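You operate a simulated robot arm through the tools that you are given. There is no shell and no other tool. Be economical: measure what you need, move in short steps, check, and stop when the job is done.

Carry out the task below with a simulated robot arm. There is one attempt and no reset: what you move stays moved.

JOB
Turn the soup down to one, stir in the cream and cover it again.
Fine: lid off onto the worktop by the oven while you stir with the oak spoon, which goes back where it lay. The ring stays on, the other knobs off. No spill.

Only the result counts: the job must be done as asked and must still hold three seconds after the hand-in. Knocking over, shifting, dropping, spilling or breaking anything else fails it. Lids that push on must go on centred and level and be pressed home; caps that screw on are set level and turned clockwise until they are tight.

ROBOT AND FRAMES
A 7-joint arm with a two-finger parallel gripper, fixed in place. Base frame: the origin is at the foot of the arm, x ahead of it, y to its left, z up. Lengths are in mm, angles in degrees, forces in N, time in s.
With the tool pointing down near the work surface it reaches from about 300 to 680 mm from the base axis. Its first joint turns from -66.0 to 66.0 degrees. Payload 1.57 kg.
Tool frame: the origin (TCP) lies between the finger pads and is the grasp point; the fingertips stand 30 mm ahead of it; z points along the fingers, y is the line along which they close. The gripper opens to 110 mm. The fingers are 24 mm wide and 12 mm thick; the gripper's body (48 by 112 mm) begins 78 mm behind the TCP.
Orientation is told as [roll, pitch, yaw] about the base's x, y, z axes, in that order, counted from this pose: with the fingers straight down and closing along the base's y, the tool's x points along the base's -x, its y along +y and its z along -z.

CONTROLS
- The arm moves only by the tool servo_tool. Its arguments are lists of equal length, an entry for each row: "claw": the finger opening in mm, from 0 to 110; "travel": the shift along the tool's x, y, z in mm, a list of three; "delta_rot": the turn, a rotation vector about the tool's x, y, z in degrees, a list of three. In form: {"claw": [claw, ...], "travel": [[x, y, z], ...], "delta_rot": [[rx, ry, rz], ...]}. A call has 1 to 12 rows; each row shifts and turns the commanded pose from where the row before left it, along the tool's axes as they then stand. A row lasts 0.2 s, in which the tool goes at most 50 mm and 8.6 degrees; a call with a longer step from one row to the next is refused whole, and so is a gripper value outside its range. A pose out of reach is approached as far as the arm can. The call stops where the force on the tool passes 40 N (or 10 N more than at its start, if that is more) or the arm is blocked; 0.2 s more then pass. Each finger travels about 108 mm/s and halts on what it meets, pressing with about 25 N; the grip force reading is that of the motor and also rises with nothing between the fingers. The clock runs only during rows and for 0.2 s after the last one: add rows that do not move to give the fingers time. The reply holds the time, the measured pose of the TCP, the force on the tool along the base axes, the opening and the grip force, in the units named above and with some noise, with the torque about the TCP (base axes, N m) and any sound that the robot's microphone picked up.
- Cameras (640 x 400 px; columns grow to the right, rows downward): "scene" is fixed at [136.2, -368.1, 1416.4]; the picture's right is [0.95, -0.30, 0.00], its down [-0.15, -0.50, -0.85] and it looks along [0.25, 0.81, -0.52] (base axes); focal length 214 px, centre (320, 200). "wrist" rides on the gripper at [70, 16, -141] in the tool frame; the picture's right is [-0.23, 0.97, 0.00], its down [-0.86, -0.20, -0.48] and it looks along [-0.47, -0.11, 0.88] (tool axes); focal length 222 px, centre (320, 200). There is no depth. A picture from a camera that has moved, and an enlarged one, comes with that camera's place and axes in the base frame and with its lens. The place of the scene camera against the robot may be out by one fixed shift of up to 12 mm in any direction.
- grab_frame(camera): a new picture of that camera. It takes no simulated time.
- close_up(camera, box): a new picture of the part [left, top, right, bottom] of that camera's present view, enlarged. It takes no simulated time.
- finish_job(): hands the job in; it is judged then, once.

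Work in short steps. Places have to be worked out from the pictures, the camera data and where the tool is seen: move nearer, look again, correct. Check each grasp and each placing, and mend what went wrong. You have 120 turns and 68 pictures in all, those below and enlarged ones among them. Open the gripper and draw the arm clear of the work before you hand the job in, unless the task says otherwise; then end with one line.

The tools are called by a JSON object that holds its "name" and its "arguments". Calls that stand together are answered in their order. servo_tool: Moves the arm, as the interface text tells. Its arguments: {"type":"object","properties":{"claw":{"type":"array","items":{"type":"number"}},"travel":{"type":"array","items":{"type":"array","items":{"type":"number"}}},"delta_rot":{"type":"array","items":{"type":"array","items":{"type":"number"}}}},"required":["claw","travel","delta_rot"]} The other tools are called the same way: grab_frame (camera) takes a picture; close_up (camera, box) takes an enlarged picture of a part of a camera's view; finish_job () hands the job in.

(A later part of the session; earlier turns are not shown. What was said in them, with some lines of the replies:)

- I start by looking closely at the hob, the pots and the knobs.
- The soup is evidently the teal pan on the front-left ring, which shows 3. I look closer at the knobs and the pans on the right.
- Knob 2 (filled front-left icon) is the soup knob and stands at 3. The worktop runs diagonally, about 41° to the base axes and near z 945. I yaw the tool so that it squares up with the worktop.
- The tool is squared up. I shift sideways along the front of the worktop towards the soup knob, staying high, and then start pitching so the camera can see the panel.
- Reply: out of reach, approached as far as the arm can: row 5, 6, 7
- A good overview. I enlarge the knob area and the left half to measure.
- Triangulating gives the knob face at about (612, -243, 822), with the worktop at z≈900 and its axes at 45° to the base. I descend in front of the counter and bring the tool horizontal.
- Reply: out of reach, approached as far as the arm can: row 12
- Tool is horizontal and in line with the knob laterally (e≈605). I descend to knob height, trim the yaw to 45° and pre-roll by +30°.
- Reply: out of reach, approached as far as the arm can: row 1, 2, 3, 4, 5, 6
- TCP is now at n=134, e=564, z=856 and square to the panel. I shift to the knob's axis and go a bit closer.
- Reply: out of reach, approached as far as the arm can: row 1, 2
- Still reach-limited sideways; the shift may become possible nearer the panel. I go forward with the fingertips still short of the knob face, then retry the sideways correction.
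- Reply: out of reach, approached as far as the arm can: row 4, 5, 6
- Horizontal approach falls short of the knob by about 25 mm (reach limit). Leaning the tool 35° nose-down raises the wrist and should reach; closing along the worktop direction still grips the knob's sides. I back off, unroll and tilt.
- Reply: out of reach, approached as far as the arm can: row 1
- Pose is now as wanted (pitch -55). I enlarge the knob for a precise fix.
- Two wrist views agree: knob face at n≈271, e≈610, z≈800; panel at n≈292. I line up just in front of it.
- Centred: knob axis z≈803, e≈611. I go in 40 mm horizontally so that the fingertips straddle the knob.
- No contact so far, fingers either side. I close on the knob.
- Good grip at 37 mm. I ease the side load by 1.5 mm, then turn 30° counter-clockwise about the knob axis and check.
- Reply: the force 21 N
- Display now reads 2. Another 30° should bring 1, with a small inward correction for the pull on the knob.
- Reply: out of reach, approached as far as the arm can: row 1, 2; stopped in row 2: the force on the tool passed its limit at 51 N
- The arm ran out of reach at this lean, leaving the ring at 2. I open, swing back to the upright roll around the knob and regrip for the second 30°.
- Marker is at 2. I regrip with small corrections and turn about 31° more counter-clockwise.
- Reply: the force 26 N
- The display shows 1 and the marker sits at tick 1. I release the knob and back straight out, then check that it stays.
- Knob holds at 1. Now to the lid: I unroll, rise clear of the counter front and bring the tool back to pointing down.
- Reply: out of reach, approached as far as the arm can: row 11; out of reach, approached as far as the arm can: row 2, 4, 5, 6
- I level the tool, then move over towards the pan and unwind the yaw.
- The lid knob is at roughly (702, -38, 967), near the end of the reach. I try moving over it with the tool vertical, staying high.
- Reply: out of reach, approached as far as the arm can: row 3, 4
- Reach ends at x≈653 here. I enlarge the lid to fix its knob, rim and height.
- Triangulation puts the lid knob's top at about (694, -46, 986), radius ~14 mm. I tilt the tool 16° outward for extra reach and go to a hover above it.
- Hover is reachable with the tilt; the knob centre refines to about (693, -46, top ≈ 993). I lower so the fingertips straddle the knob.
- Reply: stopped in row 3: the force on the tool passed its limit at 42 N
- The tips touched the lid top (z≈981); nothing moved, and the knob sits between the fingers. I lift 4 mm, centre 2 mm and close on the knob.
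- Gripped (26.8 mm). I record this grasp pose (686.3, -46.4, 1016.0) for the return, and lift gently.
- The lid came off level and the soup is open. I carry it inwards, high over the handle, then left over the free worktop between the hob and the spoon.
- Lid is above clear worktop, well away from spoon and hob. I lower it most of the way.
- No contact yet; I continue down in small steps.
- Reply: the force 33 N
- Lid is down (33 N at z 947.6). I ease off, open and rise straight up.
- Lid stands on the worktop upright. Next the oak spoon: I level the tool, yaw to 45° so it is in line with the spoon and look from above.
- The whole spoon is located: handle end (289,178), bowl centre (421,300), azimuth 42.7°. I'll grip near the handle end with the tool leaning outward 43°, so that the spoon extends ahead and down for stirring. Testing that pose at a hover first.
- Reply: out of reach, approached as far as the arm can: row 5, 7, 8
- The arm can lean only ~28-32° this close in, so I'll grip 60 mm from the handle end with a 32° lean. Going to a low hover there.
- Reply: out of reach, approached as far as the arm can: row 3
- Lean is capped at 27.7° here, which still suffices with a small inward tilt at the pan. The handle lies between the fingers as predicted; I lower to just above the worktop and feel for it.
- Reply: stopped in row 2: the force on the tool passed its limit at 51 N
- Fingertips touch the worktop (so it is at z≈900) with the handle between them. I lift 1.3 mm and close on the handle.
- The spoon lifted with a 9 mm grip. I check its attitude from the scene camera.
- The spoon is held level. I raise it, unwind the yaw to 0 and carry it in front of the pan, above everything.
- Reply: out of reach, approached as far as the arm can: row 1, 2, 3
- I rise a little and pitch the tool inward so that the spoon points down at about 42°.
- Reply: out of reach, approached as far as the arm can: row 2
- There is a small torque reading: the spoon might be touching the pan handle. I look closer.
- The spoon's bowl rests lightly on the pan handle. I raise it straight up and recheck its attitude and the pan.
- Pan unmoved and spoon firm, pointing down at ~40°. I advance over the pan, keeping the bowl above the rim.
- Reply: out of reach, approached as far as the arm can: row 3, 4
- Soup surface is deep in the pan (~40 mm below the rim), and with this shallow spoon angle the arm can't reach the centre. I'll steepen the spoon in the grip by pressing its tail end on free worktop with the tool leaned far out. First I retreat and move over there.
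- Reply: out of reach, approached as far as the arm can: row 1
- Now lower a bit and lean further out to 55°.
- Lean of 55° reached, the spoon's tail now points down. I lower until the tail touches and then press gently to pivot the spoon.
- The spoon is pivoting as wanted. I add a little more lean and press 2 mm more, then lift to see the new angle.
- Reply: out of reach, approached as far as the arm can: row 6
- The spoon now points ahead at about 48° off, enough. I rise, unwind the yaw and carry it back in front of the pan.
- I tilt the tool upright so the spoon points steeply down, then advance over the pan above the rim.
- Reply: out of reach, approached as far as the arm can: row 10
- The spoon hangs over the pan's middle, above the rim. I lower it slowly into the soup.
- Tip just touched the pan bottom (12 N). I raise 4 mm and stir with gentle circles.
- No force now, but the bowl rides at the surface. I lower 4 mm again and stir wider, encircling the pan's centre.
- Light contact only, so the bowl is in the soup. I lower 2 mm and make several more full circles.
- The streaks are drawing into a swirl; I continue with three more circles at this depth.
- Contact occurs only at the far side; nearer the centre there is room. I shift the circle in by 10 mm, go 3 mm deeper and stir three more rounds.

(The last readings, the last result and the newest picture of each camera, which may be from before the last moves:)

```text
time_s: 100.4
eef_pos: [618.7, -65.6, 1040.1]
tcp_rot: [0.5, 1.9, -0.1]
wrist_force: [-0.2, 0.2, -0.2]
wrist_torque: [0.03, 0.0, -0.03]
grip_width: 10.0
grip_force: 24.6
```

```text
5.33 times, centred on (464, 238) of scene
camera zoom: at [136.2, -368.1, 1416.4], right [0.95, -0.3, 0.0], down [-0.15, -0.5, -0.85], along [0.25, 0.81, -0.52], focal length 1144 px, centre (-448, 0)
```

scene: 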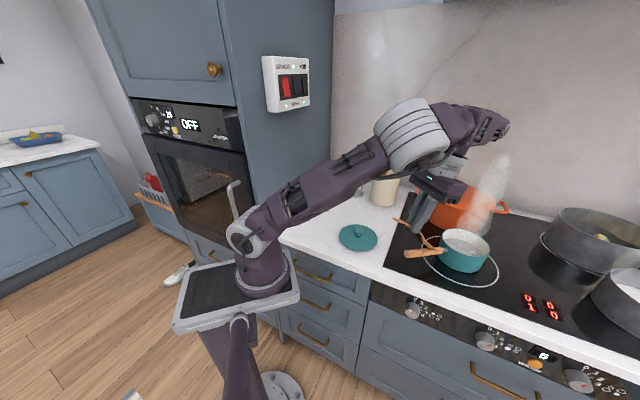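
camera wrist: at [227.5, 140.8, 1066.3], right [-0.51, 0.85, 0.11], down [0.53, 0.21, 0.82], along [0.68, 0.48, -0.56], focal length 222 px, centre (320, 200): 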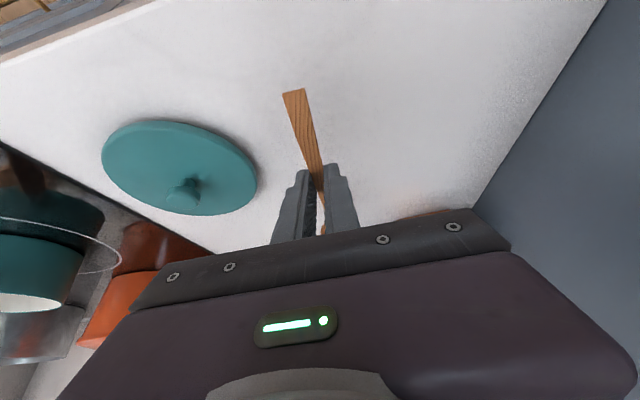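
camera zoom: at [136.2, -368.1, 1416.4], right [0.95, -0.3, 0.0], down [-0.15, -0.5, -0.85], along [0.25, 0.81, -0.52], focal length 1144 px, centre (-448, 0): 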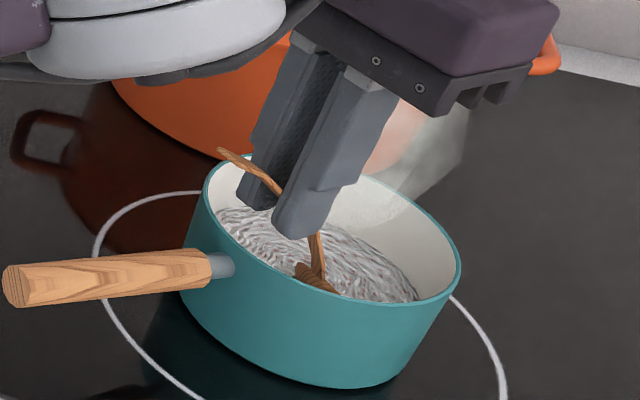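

The soup is visibly lighter and more even. A few more rounds to finish, ending at the centre.

{"name": "servo_tool", "arguments": {"claw": [2, 2, 2, 2, 2, 2, 2, 2, 2, 2, 2, 2], "travel": [[-7.1, 5.9, 0], [-2.9, 14.1, 0], [2.9, 14.1, 0], [7.1, 5.9, 0], [7.1, -5.9, 0], [2.9, -14.1, 0], [-2.9, -14.1, 0], [-7.1, -5.9, 0], [-7.1, 5.9, 0], [-2.9, 14.1, 0], [2.9, 14.1, 0], [7.1, 5.9, 0]], "delta_rot": [[0, 0, 0], [0, 0, 0], [0, 0, 0], [0, 0, 0], [0, 0, 0], [0, 0, 0], [0, 0, 0], [0, 0, 0], [0, 0, 0], [0, 0, 0], [0, 0, 0], [0, 0, 0]]}}

{"name": "servo_tool", "arguments": {"claw": [2, 2, 2, 2, 2, 2, 2, 2, 2, 2, 2, 2], "travel": [[7.1, -5.9, 0], [2.9, -14.1, 0], [-2.9, -14.1, 0], [-7.1, -5.9, 0], [-7.1, 5.9, 0], [-2.9, 14.1, 0], [2.9, 14.1, 0], [7.1, 5.9, 0], [7.1, -5.9, 0], [2.9, -14.1, 0], [-2.9, -14.1, 0], [-7.1, -5.9, 0]], "delta_rot": [[0, 0, 0], [0, 0, 0], [0, 0, 0], [0, 0, 0], [0, 0, 0], [0, 0, 0], [0, 0, 0], [0, 0, 0], [0, 0, 0], [0, 0, 0], [0, 0, 0], [0, 0, 0]]}}

{"name": "servo_tool", "arguments": {"claw": [2, 2, 2, 2, 2, 2, 2, 2, 2, 2], "travel": [[0, 20, 0], [0, 0, -15], [0, 0, -15], [0, 0, -20], [0, 0, -20], [0, 0, 0], [0, 0, 0], [0, 0, 0], [0, 0, 0], [0, 0, 0]], "delta_rot": [[0, 0, 0], [0, 0, 0], [0, 0, 0], [0, 0, 0], [0, 0, 0], [0, 0, 0], [0, 0, 0], [0, 0, 0], [0, 0, 0], [0, 0, 0]]}}

{"name": "close_up", "arguments": {"camera": "scene", "box": [400, 180, 528, 280]}}

```text
time_s: 103.0
eef_pos: [618.6, -23.6, 1042.0]
tcp_rot: [0.3, 1.9, -0.1]
wrist_force: [0.5, 0.6, 0.3]
wrist_torque: [0.0, 0.01, -0.02]
grip_width: 10.2
grip_force: 24.8
```

```text
time_s: 105.6
eef_pos: [617.4, -65.0, 1040.9]
tcp_rot: [0.2, 1.9, -0.1]
wrist_force: [0.0, -1.1, -0.6]
wrist_torque: [0.01, 0.04, 0.02]
grip_width: 10.0
grip_force: 25.1
```

```text
time_s: 107.8
eef_pos: [618.0, -44.2, 1109.7]
tcp_rot: [0.3, 1.8, -0.1]
wrist_force: [-0.6, 0.1, 0.2]
wrist_torque: [-0.01, 0.01, 0.01]
grip_width: 9.9
grip_force: 25.3
```

```text
4.00 times, centred on (464, 230) of scene
camera zoom: at [136.2, -368.1, 1416.4], right [0.95, -0.3, 0.0], down [-0.15, -0.5, -0.85], along [0.25, 0.81, -0.52], focal length 858 px, centre (-256, 80)
```

zoom: 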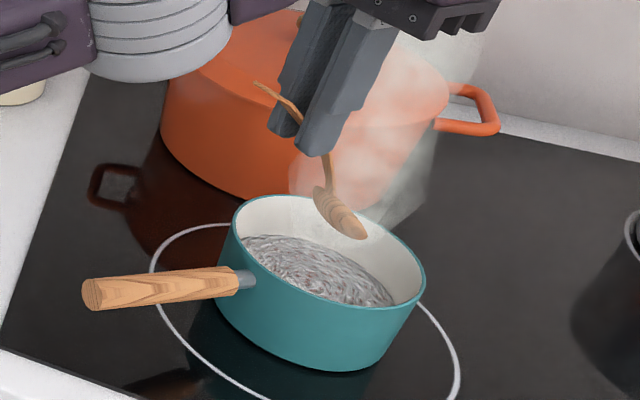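

Soup stirred, spoon clear above the rim after dripping. I retreat with it, lean the tool out again and carry it back towards where it lay.

{"name": "servo_tool", "arguments": {"claw": [2, 2, 2, 2, 2, 2, 2, 2, 2, 2], "travel": [[38, 0, 1.2], [38, 0, 1.2], [38, 0, 1.2], [38, 0, 1.2], [38, 0, 1.2], [0, 0, 0], [0, 0, 0], [0, 0, 0], [0, 0, 0], [0, 0, 0]], "delta_rot": [[0, 0, 0], [0, 0, 0], [0, 0, 0], [0, 0, 0], [0, 0, 0], [0, -6.8, 0], [0, -6.8, 0], [0, -6.8, 0], [0, -6.8, 0], [0, 0, 0]]}}

{"name": "servo_tool", "arguments": {"claw": [2, 2, 2, 2, 2, 2, 2, 2, 2, 2, 2, 2], "travel": [[0, 37, 0], [0, 37, 0], [0, 37, 0], [28.6, 38.5, 3], [28.6, 38.5, 3], [28.6, 38.5, 3], [28.6, 38.5, 3], [0, 0, 0], [0, 0, 0], [0, 0, 0], [0, 0, 0], [0, 0, 0]], "delta_rot": [[0, 0, 0], [0, 0, 0], [0, 0, 0], [0, 0, 0], [0, 0, 0], [0, 0, 0], [0, 0, 0], [-3.68, 0, -7.73], [-3.68, 0, -7.73], [-3.68, 0, -7.73], [-3.68, 0, -7.73], [-3.68, 0, -7.73]]}}

```text
time_s: 110.0
eef_pos: [430.9, -44.9, 1111.5]
tcp_rot: [0.5, -25.4, -0.3]
wrist_force: [-0.4, 0.1, 0.6]
wrist_torque: [0.01, 0.05, 0.0]
grip_width: 9.6
grip_force: 24.6
```

```text
time_s: 112.6
eef_pos: [331.8, 221.4, 1053.6]
tcp_rot: [0.4, -25.7, 42.7]
wrist_force: [0.6, 0.8, -0.5]
wrist_torque: [-0.02, -0.02, 0.01]
grip_width: 10.0
grip_force: 25.4
```

Over the spoon's place. I lower; the bowl will touch first and the spoon will pivot flat in the grip.

{"name": "servo_tool", "arguments": {"claw": [2, 2, 2, 2], "travel": [[19.2, -1.3, 35.2], [19.2, -1.3, 35.2], [0, 0, 0], [0, 0, 0]], "delta_rot": [[0, 0, 0], [0, 0, 0], [0, -2, 0], [0, 0, 0]]}}

{"name": "servo_tool", "arguments": {"claw": [2, 2, 2, 2, 2, 2, 2, 2, 2], "travel": [[2.3, 0, 4.4], [2.3, 0, 4.4], [2.3, 0, 4.4], [2.3, 0, 4.4], [2.3, 0, 4.4], [2.3, 0, 4.4], [2.3, 0, 4.4], [2.3, 0, 4.4], [0, 0, 0]], "delta_rot": [[0, 0, 0], [0, 0, 0], [0, 0, 0], [0, 0, 0], [0, 0, 0], [0, 0, 0], [0, 0, 0], [0, 0, 0], [0, 0, 0]]}}

```text
time_s: 113.6
eef_pos: [330.6, 216.4, 973.9]
tcp_rot: [0.6, -27.6, 42.5]
wrist_force: [-1.0, 0.4, 0.3]
wrist_torque: [0.02, 0.01, 0.0]
grip_width: 10.1
grip_force: 25.2
```

```text
time_s: 115.6
eef_pos: [329.8, 216.9, 933.7]
tcp_rot: [0.4, -27.5, 42.5]
wrist_force: [0.7, 0.4, 2.5]
wrist_torque: [0.22, -0.29, 0.05]
grip_width: 10.1
grip_force: 24.7
```

At the original grasp height with little load; I open and rise, then check the spoon.

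{"name": "servo_tool", "arguments": {"claw": [14, 24, 40, 40, 40, 40, 40, 40], "travel": [[0, 0, 0], [0, 0, 0], [0, 0, 0], [0, 0, 0], [-9.3, 0, -17.7], [-18, 0, -34], [-16, 0, -30], [0, 0, 0]], "delta_rot": [[0, 0, 0], [0, 0, 0], [0, 0, 0], [0, 0, 0], [0, 0, 0], [0, 0, 0], [0, 0, 0], [0, 0, 0]]}}

{"name": "close_up", "arguments": {"camera": "scene", "box": [250, 130, 450, 260]}}

```text
time_s: 117.4
eef_pos: [327.6, 211.2, 1011.1]
tcp_rot: [0.4, -27.5, 42.1]
wrist_force: [0.5, 0.3, 1.0]
wrist_torque: [-0.03, -0.01, -0.01]
grip_width: 40.1
grip_force: 0.1
out of reach, approached as far as the arm can: row 7
```

```text
3.08 times, centred on (350, 195) of scene
camera zoom: at [136.2, -368.1, 1416.4], right [0.95, -0.3, 0.0], down [-0.15, -0.5, -0.85], along [0.25, 0.81, -0.52], focal length 660 px, centre (228, 215)
```

zoom: 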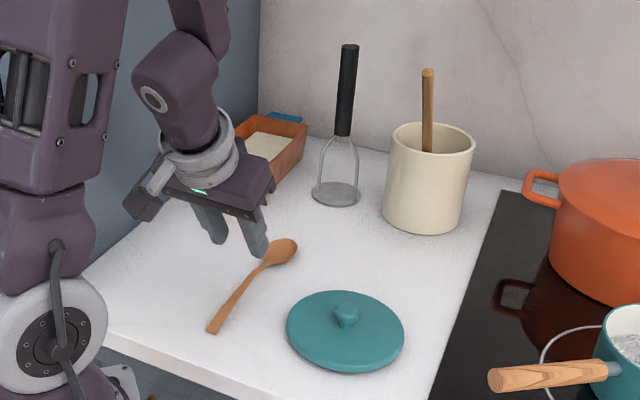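

The spoon lies exactly where it was. Now the lid: I return to its grasp orientation above it.

{"name": "servo_tool", "arguments": {"claw": [60, 60, 60, 60, 60, 60, 60, 60, 60], "travel": [[0, 0, 0], [0, 0, 0], [-11.3, 0, -38.4], [0, 0, 0], [0, 0, 0], [0, 0, 0], [0, 0, 0], [0, 0, 0], [0, 0, 0]], "delta_rot": [[0, 5.55, 0], [0, 5.55, 0], [0, 0, 0], [2.33, 0, 7.94], [2.33, 0, 7.94], [2.33, 0, 7.94], [2.33, 0, 7.94], [2.33, 0, 7.94], [0, 0, 0]]}}

```text
time_s: 119.4
eef_pos: [324.8, 209.0, 1055.9]
tcp_rot: [1.8, -19.4, 0.0]
wrist_force: [-0.6, 0.2, -0.2]
wrist_torque: [0.0, 0.0, -0.02]
grip_width: 60.1
grip_force: 0.1
out of reach, approached as far as the arm can: row 1
```

I correct the residual tilt and move above the lid knob.

{"name": "servo_tool", "arguments": {"claw": [60, 60, 60, 60, 60], "travel": [[0, 0, 0], [-32.1, -26.8, 11.5], [-32.1, -26.8, 11.5], [-32.1, -26.8, 11.5], [0, 0, 0]], "delta_rot": [[1.8, 3, -0.7], [0, 0, 0], [0, 0, 0], [0, 0, 0], [0, 0, 0]]}}

```text
time_s: 120.6
eef_pos: [429.9, 130.2, 1047.2]
tcp_rot: [-0.3, -16.4, 0.9]
wrist_force: [0.3, 0.4, 0.3]
wrist_torque: [0.0, -0.03, -0.03]
grip_width: 60.0
grip_force: 0.2
```

{"name": "servo_tool", "arguments": {"claw": [60, 60, 60, 60, 60, 60], "travel": [[8.5, -0.6, 26], [8.5, -0.6, 26], [8.5, -0.6, 26], [2.5, 0, 8], [2.6, 0, 7], [0, 0, 0]], "delta_rot": [[0, 0, 0], [0, 0, 0], [0, 0, 0], [0, 0, 0], [0, 0, 0], [0, 0, 0]]}}

```text
time_s: 122.0
eef_pos: [426.4, 129.0, 950.1]
tcp_rot: [-0.3, -16.5, 0.9]
wrist_force: [-0.5, 0.5, -0.1]
wrist_torque: [0.0, 0.04, -0.01]
grip_width: 59.9
grip_force: 0.0
```

The pose matches the one at which I set the lid down (within 1-2 mm). I close on the knob and lift slightly.

{"name": "servo_tool", "arguments": {"claw": [60, 48, 34, 20, 15, 15], "travel": [[0.2, -0.5, 1.2], [0, 0, 0], [0, 0, 0], [0, 0, 0], [0, 0, 0], [0, 0, 0]], "delta_rot": [[0, 0, 0], [0, 0, 0], [0, 0, 0], [0, 0, 0], [0, 0, 0], [0, 0, 0]]}}

{"name": "servo_tool", "arguments": {"claw": [15, 15, 15, 15], "travel": [[-5.6, 0, -19.2], [-11.3, 0, -38.4], [-11.3, 0, -38.4], [0, 0, 0]], "delta_rot": [[0, 0, 0], [0, 0, 0], [0, 0, 0], [0, 0, 0]]}}

```text
time_s: 123.4
eef_pos: [426.5, 128.8, 949.6]
tcp_rot: [-0.2, -16.4, 0.7]
wrist_force: [0.1, -0.7, 0.5]
wrist_torque: [0.08, 0.02, 0.05]
grip_width: 27.1
grip_force: 24.9
```

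```text
time_s: 124.4
eef_pos: [427.6, 130.4, 1050.5]
tcp_rot: [-0.3, -16.4, 0.9]
wrist_force: [0.2, 0.9, -0.1]
wrist_torque: [0.0, 0.02, 0.01]
grip_width: 26.8
grip_force: 24.7
```

Lid held. I carry it back along the same path to just above the pan.

{"name": "servo_tool", "arguments": {"claw": [15, 15, 15, 15, 15, 15, 15, 15, 15, 15, 15], "travel": [[-10.4, 0, -35.5], [-22.1, -29.5, 6.5], [-22.1, -29.5, 6.5], [-22.1, -29.5, 6.5], [-22.1, -29.5, 6.5], [-22.1, -29.5, 6.5], [-22.1, -29.5, 6.5], [-34.6, 0, 24], [-34.6, 0, 24], [-34.6, 0, 24], [0, 0, 0]], "delta_rot": [[0, 0, 0], [0, 0, 0], [0, 0, 0], [0, 0, 0], [0, 0, 0], [0, 0, 0], [0, 0, 0], [0, 0, 0], [0, 0, 0], [0, 0, 0], [0, 0, 0]]}}

{"name": "close_up", "arguments": {"camera": "scene", "box": [400, 180, 528, 280]}}

```text
time_s: 126.8
eef_pos: [686.3, -43.9, 1045.4]
tcp_rot: [-0.3, -16.3, 0.9]
wrist_force: [0.0, -0.9, -0.3]
wrist_torque: [0.02, 0.02, -0.01]
grip_width: 27.0
grip_force: 25.0
```

```text
4.00 times, centred on (464, 230) of scene
camera zoom: at [136.3, -368.1, 1416.4], right [0.95, -0.3, 0.0], down [-0.15, -0.5, -0.85], along [0.25, 0.81, -0.52], focal length 858 px, centre (-256, 80)
```

zoom: 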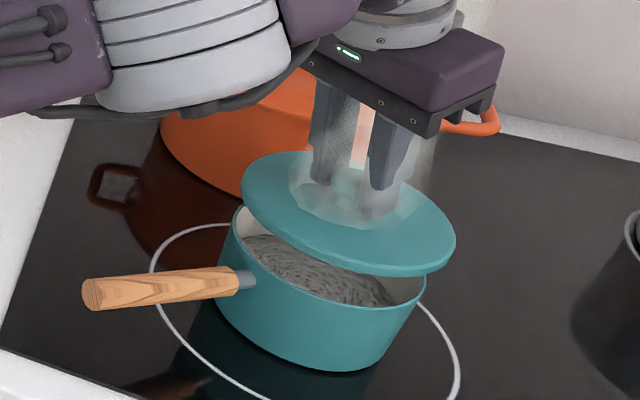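

Lid is above the pan, level; I correct y by 2.5 mm and lower it, slowly at the end.

{"name": "servo_tool", "arguments": {"claw": [15, 15, 15, 15, 15], "travel": [[2.8, -2.5, 9.6], [2.8, 0, 9.6], [0.9, 0, 3], [0.6, 0, 1.9], [0, 0, 0]], "delta_rot": [[0, 0, 0], [0, 0, 0], [0, 0, 0], [0, 0, 0], [0, 0, 0]]}}

{"name": "servo_tool", "arguments": {"claw": [15, 15, 15, 15, 15], "travel": [[0.3, 0, 1], [0.3, 0, 1], [0.3, 0, 1], [0, 0, 0], [0, 0, 0]], "delta_rot": [[0, 0, 0], [0, 0, 0], [0, 0, 0], [0, 0, 0], [0, 0, 0]]}}

```text
time_s: 128.0
eef_pos: [686.7, -47.2, 1022.6]
tcp_rot: [-0.2, -16.4, 0.8]
wrist_force: [-0.7, -0.2, -1.0]
wrist_torque: [0.0, 0.01, -0.03]
grip_width: 26.7
grip_force: 25.0
```

```text
time_s: 129.2
eef_pos: [686.6, -48.0, 1020.8]
tcp_rot: [-0.2, -16.4, 0.7]
wrist_force: [-0.3, -0.7, 0.0]
wrist_torque: [0.03, 0.01, 0.02]
grip_width: 27.0
grip_force: 25.0
```

Not yet in contact; a touch in +y and further down in 1 mm steps.

{"name": "servo_tool", "arguments": {"claw": [15, 15, 15, 15, 15, 15, 15], "travel": [[0.3, 1.2, 1], [0.3, 0, 1], [0.3, 0, 1], [0.3, 0, 1], [0.3, 0, 1], [0, 0, 0], [0, 0, 0]], "delta_rot": [[0, 0, 0], [0, 0, 0], [0, 0, 0], [0, 0, 0], [0, 0, 0], [0, 0, 0], [0, 0, 0]]}}

```text
time_s: 130.8
eef_pos: [686.6, -47.0, 1015.9]
tcp_rot: [-0.3, -16.5, 0.8]
wrist_force: [-0.5, -0.6, 7.8]
wrist_torque: [0.02, 0.36, 0.06]
grip_width: 27.0
grip_force: 24.3
```

First contact at the expected height, on the near edge. I press slightly further to level it.

{"name": "servo_tool", "arguments": {"claw": [15, 15, 15, 15], "travel": [[0.3, 0, 1], [0.3, 0, 1], [0, 0, 0], [0, 0, 0]], "delta_rot": [[0, 0, 0], [0, 0, 0], [0, 0, 0], [0, 0, 0]]}}

{"name": "close_up", "arguments": {"camera": "scene", "box": [420, 190, 516, 265]}}

```text
time_s: 131.8
eef_pos: [687.6, -47.2, 1013.2]
tcp_rot: [-0.4, -16.5, 0.8]
wrist_force: [1.6, -0.6, 18.3]
wrist_torque: [-0.02, -0.27, 0.07]
grip_width: 27.1
grip_force: 25.1
```

```text
5.33 times, centred on (468, 228) of scene
camera zoom: at [135.9, -368.1, 1416.4], right [0.95, -0.3, 0.0], down [-0.15, -0.5, -0.85], along [0.25, 0.81, -0.52], focal length 1144 px, centre (-469, 53)
```

zoom: 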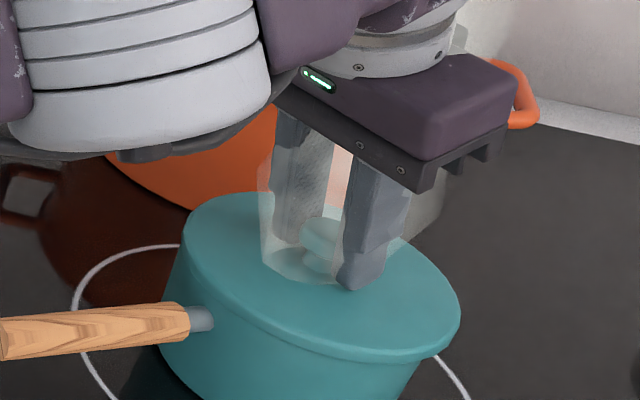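

The lid is seated and level, pressed with 18 N. I ease off, open and rise straight up.

{"name": "servo_tool", "arguments": {"claw": [15, 30, 45, 60, 60, 60, 60, 60], "travel": [[-0.5, 0, -1.8], [0, 0, 0], [0, 0, 0], [0, 0, 0], [-2.8, 0, -9.6], [-5.6, 0, -19.2], [0, 0, 0], [0, 0, 0]], "delta_rot": [[0, 0, 0], [0, 0, 0], [0, 0, 0], [0, 0, 0], [0, 0, 0], [0, 0, 0], [0, 0, 0], [0, 0, 0]]}}

{"name": "servo_tool", "arguments": {"claw": [60, 60, 60, 60, 60, 60], "travel": [[34.6, 0, -24], [34.6, 0, -24], [34.6, 0, -24], [34.6, 0, -24], [34.6, 0, -24], [0, 0, 0]], "delta_rot": [[0, 0, 0], [0, 0, 0], [0, 0, 0], [0, 0, 0], [0, 0, 0], [0, 0, 0]]}}

{"name": "close_up", "arguments": {"camera": "scene", "box": [380, 170, 640, 340]}}

```text
time_s: 133.6
eef_pos: [685.6, -46.2, 1044.5]
tcp_rot: [-0.1, -16.3, 0.9]
wrist_force: [-0.2, -0.3, -1.4]
wrist_torque: [0.02, 0.01, 0.0]
grip_width: 60.1
grip_force: 0.1
```

```text
time_s: 135.0
eef_pos: [485.4, -47.7, 1112.8]
tcp_rot: [-0.3, -16.3, 0.8]
wrist_force: [-0.2, -0.3, -1.1]
wrist_torque: [-0.04, 0.01, -0.01]
grip_width: 59.9
grip_force: 0.0
```

```text
2.35 times, centred on (510, 255) of scene
camera zoom: at [136.2, -368.1, 1416.4], right [0.95, -0.3, 0.0], down [-0.15, -0.5, -0.85], along [0.25, 0.81, -0.52], focal length 505 px, centre (-127, 71)
```

zoom: 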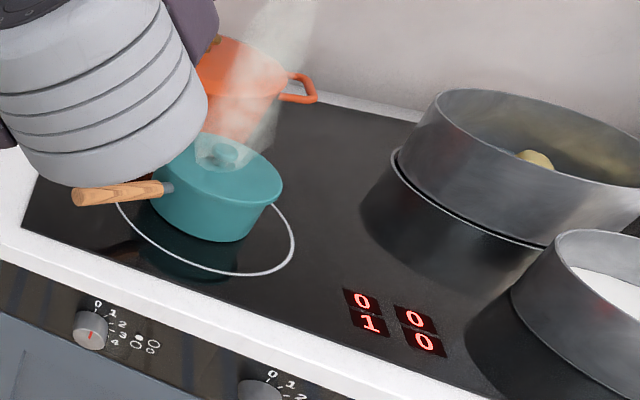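

The ring shows 1, others 0, lid on; it seems 2-3 mm right of its original place. I go back to the earlier hover pose, where I had a reference picture, to compare precisely with my last picture.

{"name": "servo_tool", "arguments": {"claw": [64, 64, 64, 64, 64, 64, 64], "travel": [[-32.4, -0.2, 24.1], [-32.4, -0.2, 24.1], [-32.4, -0.2, 24.1], [-32.4, -0.2, 24.1], [-32.4, -0.2, 24.1], [0, 0, 0], [0, 0, 0]], "delta_rot": [[0, 0.4, -0.1], [0, 0, 0], [0, 0, 0], [0, 0, 0], [0, 0, 0], [0, 0, 0], [0, 0, 0]]}}

{"name": "close_up", "arguments": {"camera": "wrist", "box": [220, 80, 420, 205]}}

```text
time_s: 136.6
eef_pos: [676.9, -44.7, 1042.4]
tcp_rot: [-0.2, -16.0, 1.0]
wrist_force: [0.1, -0.6, -0.8]
wrist_torque: [-0.03, -0.02, 0.01]
grip_width: 64.1
grip_force: 0.1
```

```text
3.20 times, centred on (320, 142) of wrist
camera zoom: at [572.4, -30.6, 1158.7], right [0.2, 0.98, 0.06], down [0.69, -0.19, 0.7], along [0.69, -0.1, -0.72], focal length 711 px, centre (320, 384)
```

zoom: 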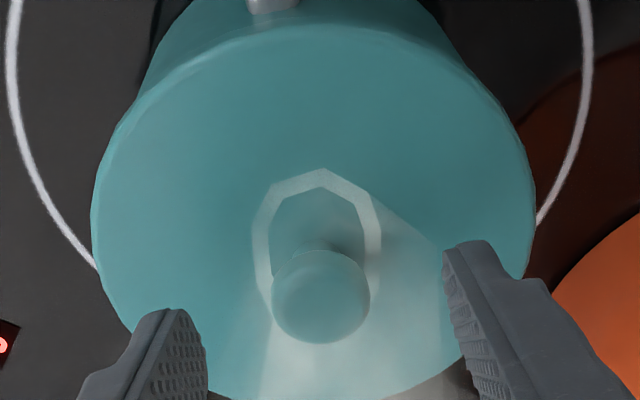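

Against the reference view the lid is level but sits 3.5 mm too far out in x. I regrip the knob to correct that.

{"name": "servo_tool", "arguments": {"claw": [62, 62, 46, 32, 18, 15, 15], "travel": [[-1.2, -0.8, 14], [-1.1, -0.7, 14], [0, 0, 0], [0, 0, 0], [0, 0, 0], [0, 0, 0], [0, 0, 0]], "delta_rot": [[0, 0, 0], [0, 0, 0], [0, 0, 0], [0, 0, 0], [0, 0, 0], [0, 0, 0], [0, 0, 0]]}}

```text
time_s: 138.2
eef_pos: [686.3, -49.3, 1014.9]
tcp_rot: [-0.3, -16.1, 0.9]
wrist_force: [0.1, 0.0, -0.2]
wrist_torque: [0.0, 0.06, 0.0]
grip_width: 26.8
grip_force: 24.6
```

Gripped. I take another idle reading since y looks noisy.

{"name": "servo_tool", "arguments": {"claw": [15, 15], "travel": [[0, 0, 0], [0, 0, 0]], "delta_rot": [[0, 0, 0], [0, 0, 0]]}}

{"name": "servo_tool", "arguments": {"claw": [15, 15], "travel": [[0, 0, 0], [0, 0, 0]], "delta_rot": [[0, 0, 0], [0, 0, 0]]}}

```text
time_s: 138.8
eef_pos: [686.6, -48.7, 1013.8]
tcp_rot: [-0.3, -15.9, 0.9]
wrist_force: [-0.8, -0.6, 0.0]
wrist_torque: [0.0, 0.02, -0.01]
grip_width: 26.8
grip_force: 25.0
```

```text
time_s: 139.4
eef_pos: [686.6, -47.5, 1014.4]
tcp_rot: [-0.3, -15.9, 0.9]
wrist_force: [0.9, 0.0, 1.2]
wrist_torque: [0.04, -0.01, 0.02]
grip_width: 27.1
grip_force: 25.3
```

Mean pose (686.5, -48.5, 1014.4). I lift 4 mm, shift -3.5 mm in x (+1 mm in y), and lower again.

{"name": "servo_tool", "arguments": {"claw": [15, 15, 15, 15, 15, 15, 15], "travel": [[-0.6, 0, -1.9], [-0.6, 0, -1.9], [1.7, 0.5, -0.5], [1.7, 0.5, -0.5], [0.4, 0, 1.4], [0, 0, 0], [0, 0, 0]], "delta_rot": [[0, 0, 0], [0, 0, 0], [0, 0, 0], [0, 0, 0], [0, 0, 0], [0, 0, 0], [0, 0, 0]]}}

{"name": "servo_tool", "arguments": {"claw": [15, 15, 15, 15, 15], "travel": [[0.3, 0, 1], [0.3, 0, 1], [0, 0, 0.6], [0, 0, 0], [0, 0, 0]], "delta_rot": [[0, 0, 0], [0, 0, 0], [0, 0, 0], [0, 0, 0], [0, 0, 0]]}}

```text
time_s: 141.0
eef_pos: [682.4, -48.2, 1016.0]
tcp_rot: [-0.4, -16.0, 1.0]
wrist_force: [1.0, 0.6, -0.5]
wrist_torque: [0.01, -0.02, -0.01]
grip_width: 26.9
grip_force: 24.4
```

```text
time_s: 142.2
eef_pos: [681.9, -48.9, 1014.0]
tcp_rot: [-0.4, -16.1, 1.0]
wrist_force: [-0.3, 1.0, 1.3]
wrist_torque: [0.11, -0.03, 0.02]
grip_width: 26.8
grip_force: 25.0
```

Back at seating height with the first light contact. I press home.

{"name": "servo_tool", "arguments": {"claw": [15, 15, 15, 15, 15], "travel": [[0.3, 0.5, 0.9], [0.3, 0, 0.9], [0.15, 0, 0.5], [0, 0, 0], [0, 0, 0]], "delta_rot": [[0, 0, 0], [0, 0, 0], [0, 0, 0], [0, 0, 0], [0, 0, 0]]}}

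```text
time_s: 143.4
eef_pos: [681.5, -47.6, 1012.4]
tcp_rot: [-0.3, -16.3, 0.8]
wrist_force: [2.0, -9.3, 29.9]
wrist_torque: [-0.05, -0.14, -0.08]
grip_width: 26.7
grip_force: 25.1
```

Seated with 30 N and hardly any torque, so level. I relieve the side load, ease off, open and withdraw straight up.

{"name": "servo_tool", "arguments": {"claw": [15, 15, 15, 30, 45, 60, 60, 60, 60, 60], "travel": [[-0.3, -0.6, -1], [-0.3, 0, -0.9], [0, 0, 0], [0, 0, 0], [0, 0, 0], [0, 0, 0], [-2.8, 0, -9.6], [-5.6, 0, -19.2], [-2.8, 0, -9.6], [0, 0, 0]], "delta_rot": [[0, 0, 0], [0, 0, 0], [0, 0, 0], [0, 0, 0], [0, 0, 0], [0, 0, 0], [0, 0, 0], [0, 0, 0], [0, 0, 0], [0, 0, 0]]}}

{"name": "servo_tool", "arguments": {"claw": [60, 60, 60, 60, 60, 60, 60, 60], "travel": [[34.6, 0, -24], [34.6, 0, -24], [34.6, 0, -24], [34.6, 0, -24], [34.6, 0, -24], [34.6, 0, -24], [0, 0, 0], [0, 0, 0]], "delta_rot": [[0, 0, 0], [0, 0, 0], [0, 0, 0], [0, 0, 0], [0, 0, 0], [0, 0, 0], [0, 0, 0], [0, 0, 0]]}}

{"name": "close_up", "arguments": {"camera": "scene", "box": [380, 170, 640, 340]}}

```text
time_s: 145.6
eef_pos: [682.6, -47.0, 1053.1]
tcp_rot: [-0.3, -16.0, 1.1]
wrist_force: [0.8, 1.0, 0.2]
wrist_torque: [-0.02, -0.01, -0.01]
grip_width: 60.0
grip_force: 0.1
```

```text
time_s: 147.4
eef_pos: [443.1, -49.5, 1136.1]
tcp_rot: [-0.3, -16.0, 0.9]
wrist_force: [-0.5, -0.4, 0.5]
wrist_torque: [-0.01, -0.01, 0.02]
grip_width: 60.0
grip_force: 0.0
```

```text
refused: no pictures are left
```

The lid is back on and the arm is clear, with no pictures left for another check. I hand the job in.

{"name": "finish_job", "arguments": {}}

```text
The job is handed in.
```

I turned the soup down to 1, stirred the cream in with the oak spoon and put the lid back on; the spoon lies where it was and the other rings read 0. I re-centred the lid by 3.5 mm after my last picture, so its final position is judged from the force readings only.
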